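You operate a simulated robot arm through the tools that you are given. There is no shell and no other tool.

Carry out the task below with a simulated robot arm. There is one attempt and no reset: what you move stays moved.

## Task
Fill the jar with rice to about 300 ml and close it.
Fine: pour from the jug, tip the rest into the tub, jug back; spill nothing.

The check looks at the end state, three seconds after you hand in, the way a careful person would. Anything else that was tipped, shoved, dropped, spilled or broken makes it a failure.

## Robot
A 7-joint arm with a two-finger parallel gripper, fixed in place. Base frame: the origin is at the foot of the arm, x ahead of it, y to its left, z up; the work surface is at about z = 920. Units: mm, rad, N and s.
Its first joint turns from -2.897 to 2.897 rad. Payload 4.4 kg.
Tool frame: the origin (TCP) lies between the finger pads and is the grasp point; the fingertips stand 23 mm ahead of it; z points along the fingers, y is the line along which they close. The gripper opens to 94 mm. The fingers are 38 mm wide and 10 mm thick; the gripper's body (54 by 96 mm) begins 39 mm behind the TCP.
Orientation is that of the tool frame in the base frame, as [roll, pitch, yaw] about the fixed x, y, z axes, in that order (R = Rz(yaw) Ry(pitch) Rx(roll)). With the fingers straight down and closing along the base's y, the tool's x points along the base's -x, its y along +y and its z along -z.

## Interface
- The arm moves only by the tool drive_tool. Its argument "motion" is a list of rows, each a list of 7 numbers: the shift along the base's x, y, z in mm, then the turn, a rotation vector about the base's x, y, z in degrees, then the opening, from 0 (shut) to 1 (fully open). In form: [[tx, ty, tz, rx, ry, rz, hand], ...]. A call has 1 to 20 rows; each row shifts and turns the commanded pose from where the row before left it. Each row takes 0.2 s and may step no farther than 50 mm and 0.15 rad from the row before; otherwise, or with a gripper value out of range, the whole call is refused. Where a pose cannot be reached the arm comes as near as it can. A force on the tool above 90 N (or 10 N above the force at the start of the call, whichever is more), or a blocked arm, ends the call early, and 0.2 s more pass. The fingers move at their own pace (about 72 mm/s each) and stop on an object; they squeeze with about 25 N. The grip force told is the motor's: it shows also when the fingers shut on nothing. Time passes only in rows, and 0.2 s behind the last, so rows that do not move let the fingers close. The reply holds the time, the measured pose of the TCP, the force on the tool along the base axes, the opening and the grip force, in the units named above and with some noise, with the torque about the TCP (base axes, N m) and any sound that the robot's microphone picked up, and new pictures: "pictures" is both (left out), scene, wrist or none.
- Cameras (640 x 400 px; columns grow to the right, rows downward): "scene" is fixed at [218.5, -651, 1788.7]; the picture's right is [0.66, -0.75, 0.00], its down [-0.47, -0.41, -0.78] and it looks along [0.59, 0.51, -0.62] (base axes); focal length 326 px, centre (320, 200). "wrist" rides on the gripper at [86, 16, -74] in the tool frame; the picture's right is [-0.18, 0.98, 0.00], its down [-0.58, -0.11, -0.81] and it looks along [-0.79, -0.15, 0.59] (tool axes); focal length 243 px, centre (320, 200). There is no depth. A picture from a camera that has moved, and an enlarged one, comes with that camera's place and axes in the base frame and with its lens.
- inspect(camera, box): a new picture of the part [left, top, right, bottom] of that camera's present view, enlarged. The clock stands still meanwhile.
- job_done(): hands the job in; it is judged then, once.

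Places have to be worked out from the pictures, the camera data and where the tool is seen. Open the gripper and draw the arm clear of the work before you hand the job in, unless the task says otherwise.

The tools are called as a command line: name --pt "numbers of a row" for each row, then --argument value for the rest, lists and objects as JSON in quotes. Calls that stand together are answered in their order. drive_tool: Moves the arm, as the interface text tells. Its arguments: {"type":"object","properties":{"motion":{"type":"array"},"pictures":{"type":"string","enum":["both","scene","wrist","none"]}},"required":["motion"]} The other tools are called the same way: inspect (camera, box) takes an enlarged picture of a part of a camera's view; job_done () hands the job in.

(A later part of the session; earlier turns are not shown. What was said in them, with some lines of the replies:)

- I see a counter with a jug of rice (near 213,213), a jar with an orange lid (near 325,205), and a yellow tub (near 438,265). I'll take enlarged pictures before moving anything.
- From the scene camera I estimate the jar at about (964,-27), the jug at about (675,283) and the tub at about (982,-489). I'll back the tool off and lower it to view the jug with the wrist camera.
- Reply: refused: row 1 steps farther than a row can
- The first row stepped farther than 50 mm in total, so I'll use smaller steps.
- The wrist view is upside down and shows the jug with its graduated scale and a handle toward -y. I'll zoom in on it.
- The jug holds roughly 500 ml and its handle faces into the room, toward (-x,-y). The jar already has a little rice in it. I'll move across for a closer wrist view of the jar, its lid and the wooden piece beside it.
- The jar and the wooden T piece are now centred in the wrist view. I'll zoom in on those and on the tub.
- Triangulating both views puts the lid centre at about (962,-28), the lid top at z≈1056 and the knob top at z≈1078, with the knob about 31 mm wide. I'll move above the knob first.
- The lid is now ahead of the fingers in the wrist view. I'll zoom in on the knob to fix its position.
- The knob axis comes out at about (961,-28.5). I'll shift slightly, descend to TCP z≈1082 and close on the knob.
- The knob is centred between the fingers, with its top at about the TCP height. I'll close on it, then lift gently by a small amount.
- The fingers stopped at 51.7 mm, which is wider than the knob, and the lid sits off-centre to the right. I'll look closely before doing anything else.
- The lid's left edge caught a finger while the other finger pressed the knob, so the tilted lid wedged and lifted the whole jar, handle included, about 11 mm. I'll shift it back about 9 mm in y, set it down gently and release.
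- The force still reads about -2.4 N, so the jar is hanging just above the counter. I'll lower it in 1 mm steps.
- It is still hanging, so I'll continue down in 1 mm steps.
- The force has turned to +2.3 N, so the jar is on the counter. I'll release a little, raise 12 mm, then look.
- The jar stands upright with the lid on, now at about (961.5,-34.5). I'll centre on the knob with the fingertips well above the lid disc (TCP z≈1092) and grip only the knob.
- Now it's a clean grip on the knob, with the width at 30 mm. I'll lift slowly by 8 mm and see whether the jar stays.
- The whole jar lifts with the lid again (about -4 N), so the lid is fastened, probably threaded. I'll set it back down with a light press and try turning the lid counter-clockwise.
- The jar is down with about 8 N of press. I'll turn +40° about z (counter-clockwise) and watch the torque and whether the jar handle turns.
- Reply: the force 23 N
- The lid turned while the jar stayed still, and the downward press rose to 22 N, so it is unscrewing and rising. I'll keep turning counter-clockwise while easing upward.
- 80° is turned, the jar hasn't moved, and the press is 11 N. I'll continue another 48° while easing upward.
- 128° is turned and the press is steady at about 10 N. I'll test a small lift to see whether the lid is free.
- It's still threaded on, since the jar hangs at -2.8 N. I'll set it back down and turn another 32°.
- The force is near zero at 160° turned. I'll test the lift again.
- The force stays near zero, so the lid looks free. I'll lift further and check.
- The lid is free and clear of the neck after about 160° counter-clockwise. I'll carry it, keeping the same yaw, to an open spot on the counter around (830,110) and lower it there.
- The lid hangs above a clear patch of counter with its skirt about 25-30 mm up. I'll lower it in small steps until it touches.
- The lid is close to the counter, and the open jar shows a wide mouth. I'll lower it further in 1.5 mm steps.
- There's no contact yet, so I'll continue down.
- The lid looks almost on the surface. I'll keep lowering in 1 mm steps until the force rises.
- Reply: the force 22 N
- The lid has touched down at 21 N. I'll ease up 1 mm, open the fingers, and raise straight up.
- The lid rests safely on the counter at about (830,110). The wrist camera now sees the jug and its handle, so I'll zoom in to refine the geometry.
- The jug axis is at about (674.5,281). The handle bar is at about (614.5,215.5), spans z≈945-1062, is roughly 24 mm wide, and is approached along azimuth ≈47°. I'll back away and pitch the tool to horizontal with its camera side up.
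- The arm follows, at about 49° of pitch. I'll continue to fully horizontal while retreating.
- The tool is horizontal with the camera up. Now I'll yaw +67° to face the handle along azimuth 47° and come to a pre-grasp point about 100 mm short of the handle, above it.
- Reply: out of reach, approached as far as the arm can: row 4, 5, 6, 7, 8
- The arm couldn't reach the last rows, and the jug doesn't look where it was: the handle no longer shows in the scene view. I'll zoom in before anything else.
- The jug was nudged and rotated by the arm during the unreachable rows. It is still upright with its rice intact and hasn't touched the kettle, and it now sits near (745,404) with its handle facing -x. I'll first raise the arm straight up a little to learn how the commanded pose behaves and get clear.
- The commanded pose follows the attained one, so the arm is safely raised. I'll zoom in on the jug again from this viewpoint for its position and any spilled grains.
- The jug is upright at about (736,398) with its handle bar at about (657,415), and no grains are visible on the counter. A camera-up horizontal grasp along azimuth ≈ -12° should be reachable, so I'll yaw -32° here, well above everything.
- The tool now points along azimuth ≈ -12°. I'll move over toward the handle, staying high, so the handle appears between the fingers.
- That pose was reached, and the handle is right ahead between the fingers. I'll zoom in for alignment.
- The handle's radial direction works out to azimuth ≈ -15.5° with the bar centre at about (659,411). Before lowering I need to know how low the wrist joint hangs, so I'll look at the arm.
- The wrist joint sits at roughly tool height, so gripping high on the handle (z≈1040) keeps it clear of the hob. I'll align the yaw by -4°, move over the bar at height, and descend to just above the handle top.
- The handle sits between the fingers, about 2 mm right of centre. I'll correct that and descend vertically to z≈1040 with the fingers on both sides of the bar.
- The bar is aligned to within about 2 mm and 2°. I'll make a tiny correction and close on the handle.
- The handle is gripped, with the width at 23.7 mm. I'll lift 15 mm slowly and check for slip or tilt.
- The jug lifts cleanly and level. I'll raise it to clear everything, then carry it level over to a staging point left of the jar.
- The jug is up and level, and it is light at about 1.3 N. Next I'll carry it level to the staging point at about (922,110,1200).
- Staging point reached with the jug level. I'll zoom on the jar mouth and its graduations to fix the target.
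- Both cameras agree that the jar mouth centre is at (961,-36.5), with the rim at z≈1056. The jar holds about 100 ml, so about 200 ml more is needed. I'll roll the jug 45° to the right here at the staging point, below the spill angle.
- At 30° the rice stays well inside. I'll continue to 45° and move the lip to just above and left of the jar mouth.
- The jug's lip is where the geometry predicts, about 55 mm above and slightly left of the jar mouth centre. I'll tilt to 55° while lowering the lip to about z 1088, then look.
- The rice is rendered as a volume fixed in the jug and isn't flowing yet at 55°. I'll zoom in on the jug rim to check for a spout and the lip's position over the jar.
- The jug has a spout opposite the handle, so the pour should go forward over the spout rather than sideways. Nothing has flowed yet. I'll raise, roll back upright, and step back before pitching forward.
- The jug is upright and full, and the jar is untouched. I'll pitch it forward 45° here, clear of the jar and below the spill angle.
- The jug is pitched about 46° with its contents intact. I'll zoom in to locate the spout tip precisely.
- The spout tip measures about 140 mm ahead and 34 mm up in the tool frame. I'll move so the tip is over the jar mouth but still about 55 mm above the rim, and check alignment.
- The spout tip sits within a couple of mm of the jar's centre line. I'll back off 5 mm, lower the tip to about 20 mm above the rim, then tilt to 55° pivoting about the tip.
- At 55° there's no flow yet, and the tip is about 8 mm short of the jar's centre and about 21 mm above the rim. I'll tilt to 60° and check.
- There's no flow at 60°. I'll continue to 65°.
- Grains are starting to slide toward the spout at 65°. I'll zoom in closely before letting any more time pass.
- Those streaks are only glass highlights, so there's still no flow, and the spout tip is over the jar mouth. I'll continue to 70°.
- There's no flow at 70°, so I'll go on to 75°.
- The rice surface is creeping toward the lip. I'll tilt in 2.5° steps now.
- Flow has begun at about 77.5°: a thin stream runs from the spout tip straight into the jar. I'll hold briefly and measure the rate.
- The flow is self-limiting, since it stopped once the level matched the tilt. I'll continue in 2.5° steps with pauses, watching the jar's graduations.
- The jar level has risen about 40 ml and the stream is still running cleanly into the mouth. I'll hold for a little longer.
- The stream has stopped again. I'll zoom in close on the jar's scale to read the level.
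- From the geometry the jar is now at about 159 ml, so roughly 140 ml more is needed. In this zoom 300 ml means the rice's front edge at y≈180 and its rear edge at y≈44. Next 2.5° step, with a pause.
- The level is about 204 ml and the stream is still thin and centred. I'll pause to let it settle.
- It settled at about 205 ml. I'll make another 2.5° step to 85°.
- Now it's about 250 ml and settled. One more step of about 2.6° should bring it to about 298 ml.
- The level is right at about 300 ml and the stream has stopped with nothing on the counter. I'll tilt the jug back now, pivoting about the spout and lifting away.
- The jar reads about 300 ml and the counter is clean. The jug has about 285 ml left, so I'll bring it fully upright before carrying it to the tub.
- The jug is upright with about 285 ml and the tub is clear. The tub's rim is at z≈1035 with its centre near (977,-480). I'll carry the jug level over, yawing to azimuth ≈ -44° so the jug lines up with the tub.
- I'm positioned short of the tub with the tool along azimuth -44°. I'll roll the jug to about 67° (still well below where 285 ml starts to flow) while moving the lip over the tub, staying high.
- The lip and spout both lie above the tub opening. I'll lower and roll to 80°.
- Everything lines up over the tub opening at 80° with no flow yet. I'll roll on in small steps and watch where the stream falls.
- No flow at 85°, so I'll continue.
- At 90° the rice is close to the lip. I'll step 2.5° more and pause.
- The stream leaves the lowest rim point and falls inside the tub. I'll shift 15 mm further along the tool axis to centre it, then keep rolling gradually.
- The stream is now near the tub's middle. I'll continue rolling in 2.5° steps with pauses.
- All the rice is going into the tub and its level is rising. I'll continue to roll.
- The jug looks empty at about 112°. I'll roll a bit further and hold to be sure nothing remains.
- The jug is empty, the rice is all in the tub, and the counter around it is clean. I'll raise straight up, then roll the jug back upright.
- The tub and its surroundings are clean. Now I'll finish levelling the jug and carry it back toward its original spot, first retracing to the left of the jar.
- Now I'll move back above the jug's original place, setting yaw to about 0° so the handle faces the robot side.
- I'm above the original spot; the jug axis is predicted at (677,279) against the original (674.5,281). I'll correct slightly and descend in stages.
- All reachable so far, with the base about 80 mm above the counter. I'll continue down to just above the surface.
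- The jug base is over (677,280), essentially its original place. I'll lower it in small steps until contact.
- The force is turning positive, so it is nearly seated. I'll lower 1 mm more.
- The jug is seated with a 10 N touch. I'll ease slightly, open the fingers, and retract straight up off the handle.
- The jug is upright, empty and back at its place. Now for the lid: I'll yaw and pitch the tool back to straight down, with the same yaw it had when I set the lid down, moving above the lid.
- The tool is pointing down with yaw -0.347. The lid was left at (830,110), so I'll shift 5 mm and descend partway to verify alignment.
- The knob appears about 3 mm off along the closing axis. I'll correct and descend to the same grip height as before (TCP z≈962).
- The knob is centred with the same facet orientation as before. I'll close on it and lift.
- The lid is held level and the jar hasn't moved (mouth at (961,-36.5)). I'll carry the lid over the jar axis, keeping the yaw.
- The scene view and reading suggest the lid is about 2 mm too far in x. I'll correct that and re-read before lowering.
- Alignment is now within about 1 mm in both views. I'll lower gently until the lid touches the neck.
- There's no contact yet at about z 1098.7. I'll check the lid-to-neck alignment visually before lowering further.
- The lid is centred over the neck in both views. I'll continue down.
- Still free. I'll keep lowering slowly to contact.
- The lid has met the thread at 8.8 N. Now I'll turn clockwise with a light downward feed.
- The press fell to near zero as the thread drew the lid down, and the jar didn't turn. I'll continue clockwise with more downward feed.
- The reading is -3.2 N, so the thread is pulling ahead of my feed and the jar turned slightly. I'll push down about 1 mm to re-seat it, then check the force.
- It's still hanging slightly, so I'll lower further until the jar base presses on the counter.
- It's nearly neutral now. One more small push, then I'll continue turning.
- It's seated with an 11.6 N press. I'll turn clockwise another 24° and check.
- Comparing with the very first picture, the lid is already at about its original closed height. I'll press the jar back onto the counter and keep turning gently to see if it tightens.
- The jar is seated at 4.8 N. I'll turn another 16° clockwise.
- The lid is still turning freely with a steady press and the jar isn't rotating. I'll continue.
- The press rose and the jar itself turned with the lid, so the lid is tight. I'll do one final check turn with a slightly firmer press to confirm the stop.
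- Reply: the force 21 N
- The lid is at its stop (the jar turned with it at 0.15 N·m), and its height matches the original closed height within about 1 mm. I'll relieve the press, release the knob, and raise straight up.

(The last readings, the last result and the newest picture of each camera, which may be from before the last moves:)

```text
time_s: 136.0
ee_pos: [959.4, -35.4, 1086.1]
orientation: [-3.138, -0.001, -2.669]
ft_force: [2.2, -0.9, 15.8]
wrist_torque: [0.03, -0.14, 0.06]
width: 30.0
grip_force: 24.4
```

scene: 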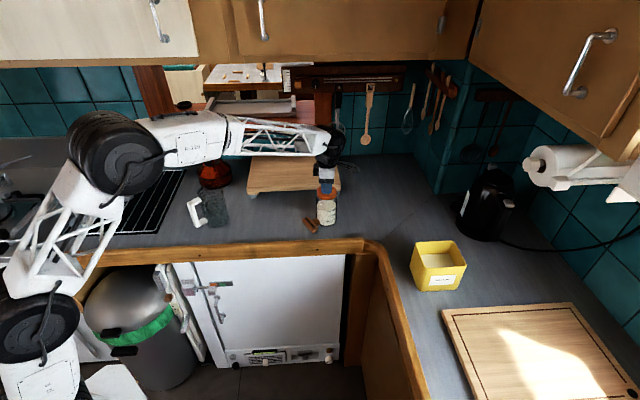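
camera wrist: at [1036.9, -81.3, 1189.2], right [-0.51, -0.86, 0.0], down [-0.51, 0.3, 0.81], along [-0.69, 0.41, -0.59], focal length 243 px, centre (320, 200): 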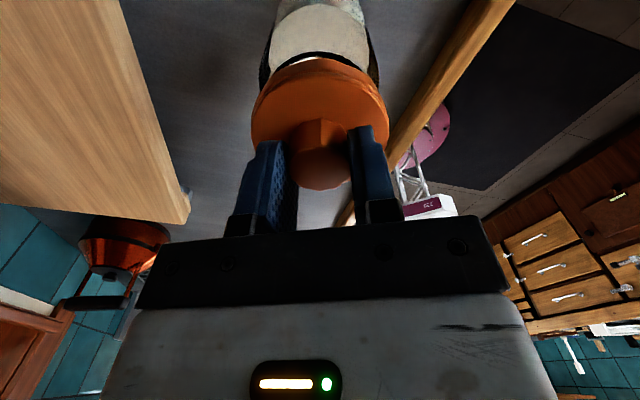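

drive_tool --pt "0 0 0.6 0 0 0 0" --pt "0 0 0 0 0 0 0.35" --pt "0 0 0 0 0 0 0.5" --pt "0 0 0 0 0 0 0.6" --pt "0 0 5 0 0 0 0.6" --pt "0 0 15 0 0 0 0.6" --pt "0 0 35 0 0 0 0.8" --pt "0 0 45 0 0 0 1" --pt "0 0 45 0 0 0 1" --pt "0 0 0 0 0 0 1"

inspect --camera "scene" --box '[290, 170, 360, 235]'

inspect --camera "scene" --box '[160, 140, 380, 260]'

```text
time_s: 138.2
ee_pos: [958.7, -33.9, 1234.9]
orientation: [-3.14, 0.0, -2.67]
ft_force: [0.4, -0.4, -0.2]
wrist_torque: [0.0, 0.04, 0.01]
width: 94.1
grip_force: 0.1
camera wrist: at [874.4, -60.0, 1308.8], right [-0.28, 0.96, 0.0], down [0.57, 0.17, 0.81], along [0.77, 0.23, -0.59], focal length 243 px, centre (320, 200)
```

scene: 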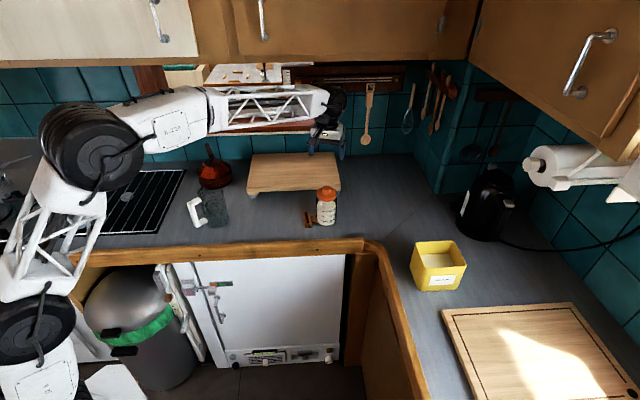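
wrist: 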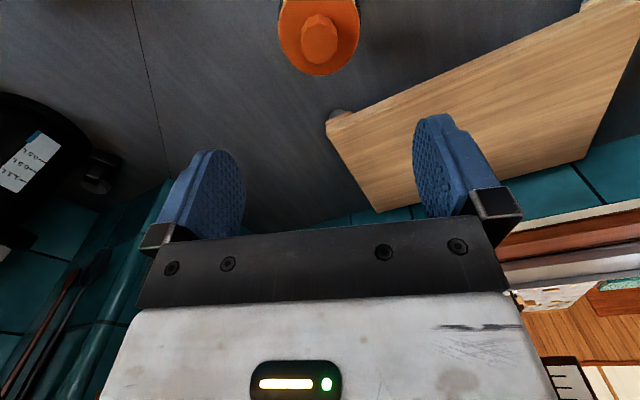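

```text
6.15 times, centred on (325, 202) of scene
camera zoom: at [218.5, -651.0, 1788.7], right [0.66, -0.75, 0.0], down [-0.47, -0.41, -0.78], along [0.59, 0.51, -0.62], focal length 2003 px, centre (289, 185)
```

zoom: 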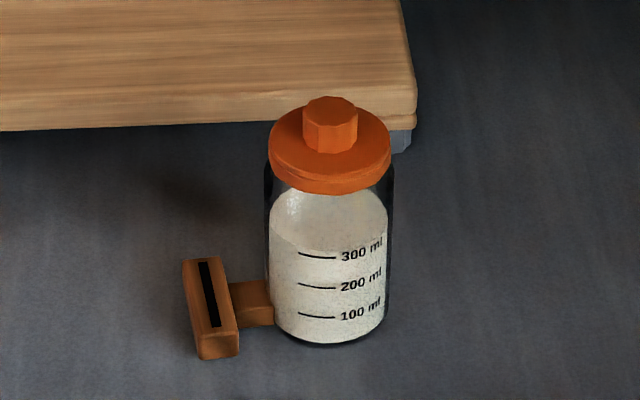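

```text
2.91 times, centred on (270, 200) of scene
camera zoom: at [218.5, -651.0, 1788.7], right [0.66, -0.75, 0.0], down [-0.47, -0.41, -0.78], along [0.59, 0.51, -0.62], focal length 947 px, centre (466, 200)
```

zoom: 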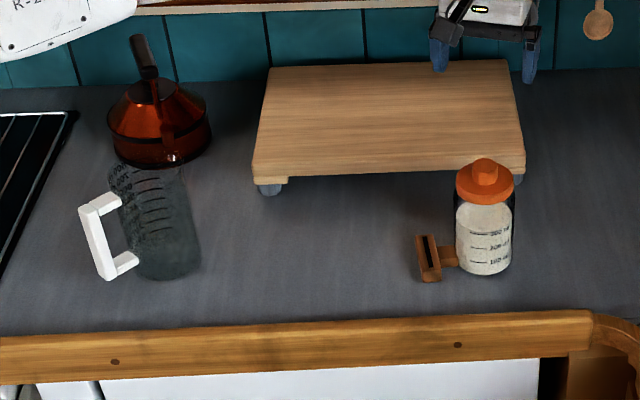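

The jar is closed and reads about 300 ml, the jug is back at (674,283) upright and empty, and the kettle and board haven't moved. I'll withdraw the arm well clear.

drive_tool --pt "0 0 40 0 0 0 1" --pt "0 0 40 0 0 0 1" --pt "-38 15 10 0 0 0 1" --pt "-38 15 10 0 0 0 1" --pt "-38 15 10 0 0 0 1" --pt "-38 15 10 0 0 0 1" --pt "-38 15 10 0 0 0 1" --pt "-38 15 10 0 0 0 1" --pt "-38 15 10 0 0 0 1" --pt "-38 15 10 0 0 0 1" --pt "-38 15 0 0 0 0 1" --pt "-38 15 0 0 0 0 1" --pt "0 0 0 0 0 0 1"

inspect --camera "scene" --box '[180, 150, 380, 260]'

inspect --camera "scene" --box '[385, 220, 495, 310]'

inspect --camera "scene" --box '[310, 180, 346, 230]'

```text
time_s: 141.0
ee_pos: [578.4, 113.3, 1391.3]
orientation: [-3.138, -0.002, -2.67]
ft_force: [-0.1, -0.4, -0.6]
wrist_torque: [0.01, 0.01, -0.04]
width: 94.0
grip_force: 0.0
camera wrist: at [493.7, 88.0, 1465.8], right [-0.28, 0.96, 0.0], down [0.57, 0.17, 0.81], along [0.77, 0.23, -0.59], focal length 243 px, centre (320, 200)
```

scene: 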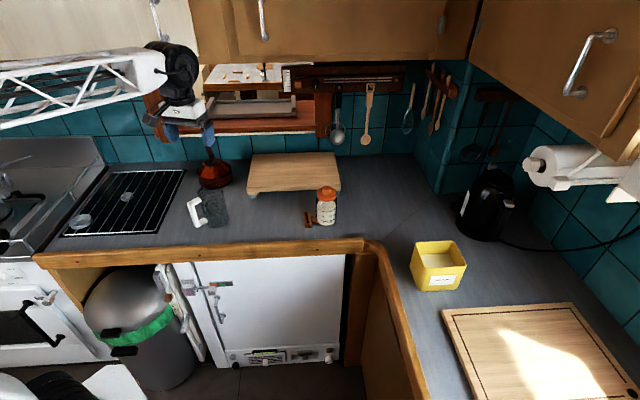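
wrist: 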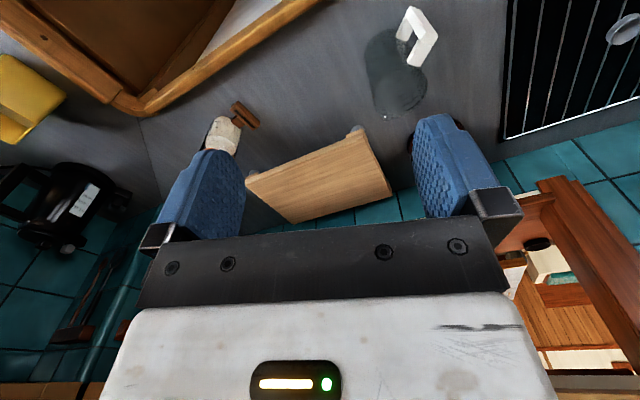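

```text
3.20 times, centred on (280, 205) of scene
camera zoom: at [218.5, -651.0, 1788.7], right [0.66, -0.75, 0.0], down [-0.47, -0.41, -0.78], along [0.59, 0.51, -0.62], focal length 1042 px, centre (448, 184)
```

zoom: 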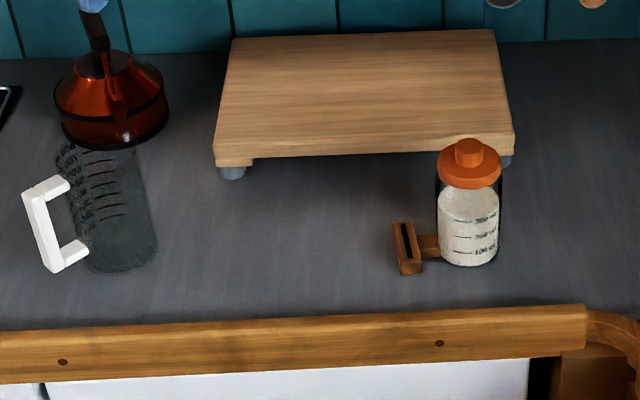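

```text
4.44 times, centred on (440, 265) of scene
camera zoom: at [218.5, -651.0, 1788.7], right [0.66, -0.75, 0.0], down [-0.47, -0.41, -0.78], along [0.59, 0.51, -0.62], focal length 1446 px, centre (-213, -89)
```

zoom: 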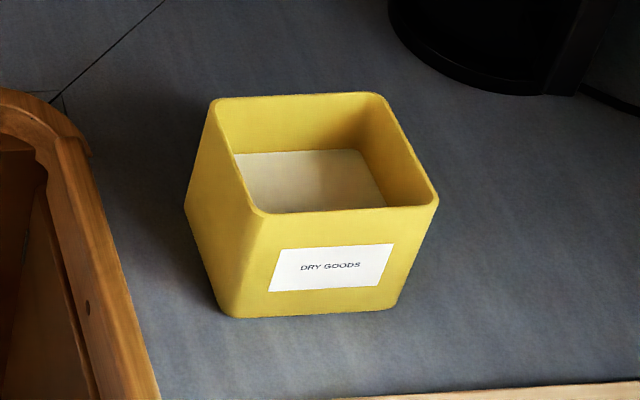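

```text
8.00 times, centred on (328, 205) of scene
camera zoom: at [218.5, -651.0, 1788.7], right [0.66, -0.75, 0.0], down [-0.47, -0.41, -0.78], along [0.59, 0.51, -0.62], focal length 2604 px, centre (256, 160)
```

zoom: 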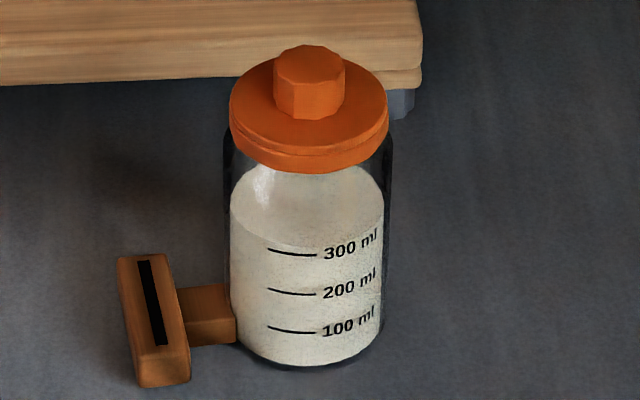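

The jar is filled to the 300 ml line with its lid screwed on. The rest of the rice is in the tub, and the empty jug stands upright at its original place. The counter is clean and the arm is clear with the gripper open, so I'm handing in.

job_done

```text
The job is handed in.
```

The jar is filled to about 300 ml and its lid is screwed back on. The remaining rice is in the tub, the empty jug is back in its place, and I saw no spilled rice anywhere.

A few things went differently from plan:

- **Jug knocked early on:** the arm bumped the full jug and pushed it about 130 mm along the counter. It stayed upright, spilled nothing and missed the kettle. The jug is now back within a few millimetres of where it started, but its handle points roughly 45° away from its original direction.
- **Jar shifted:** opening and closing the lid moved the jar about 8 mm and turned it by very roughly 20°. It stands upright.
- **Lid check:** I did not lift the jar by the lid afterwards to test it. The lid stopped turning against the jar, and it sits at its original closed height to within about 1 mm.
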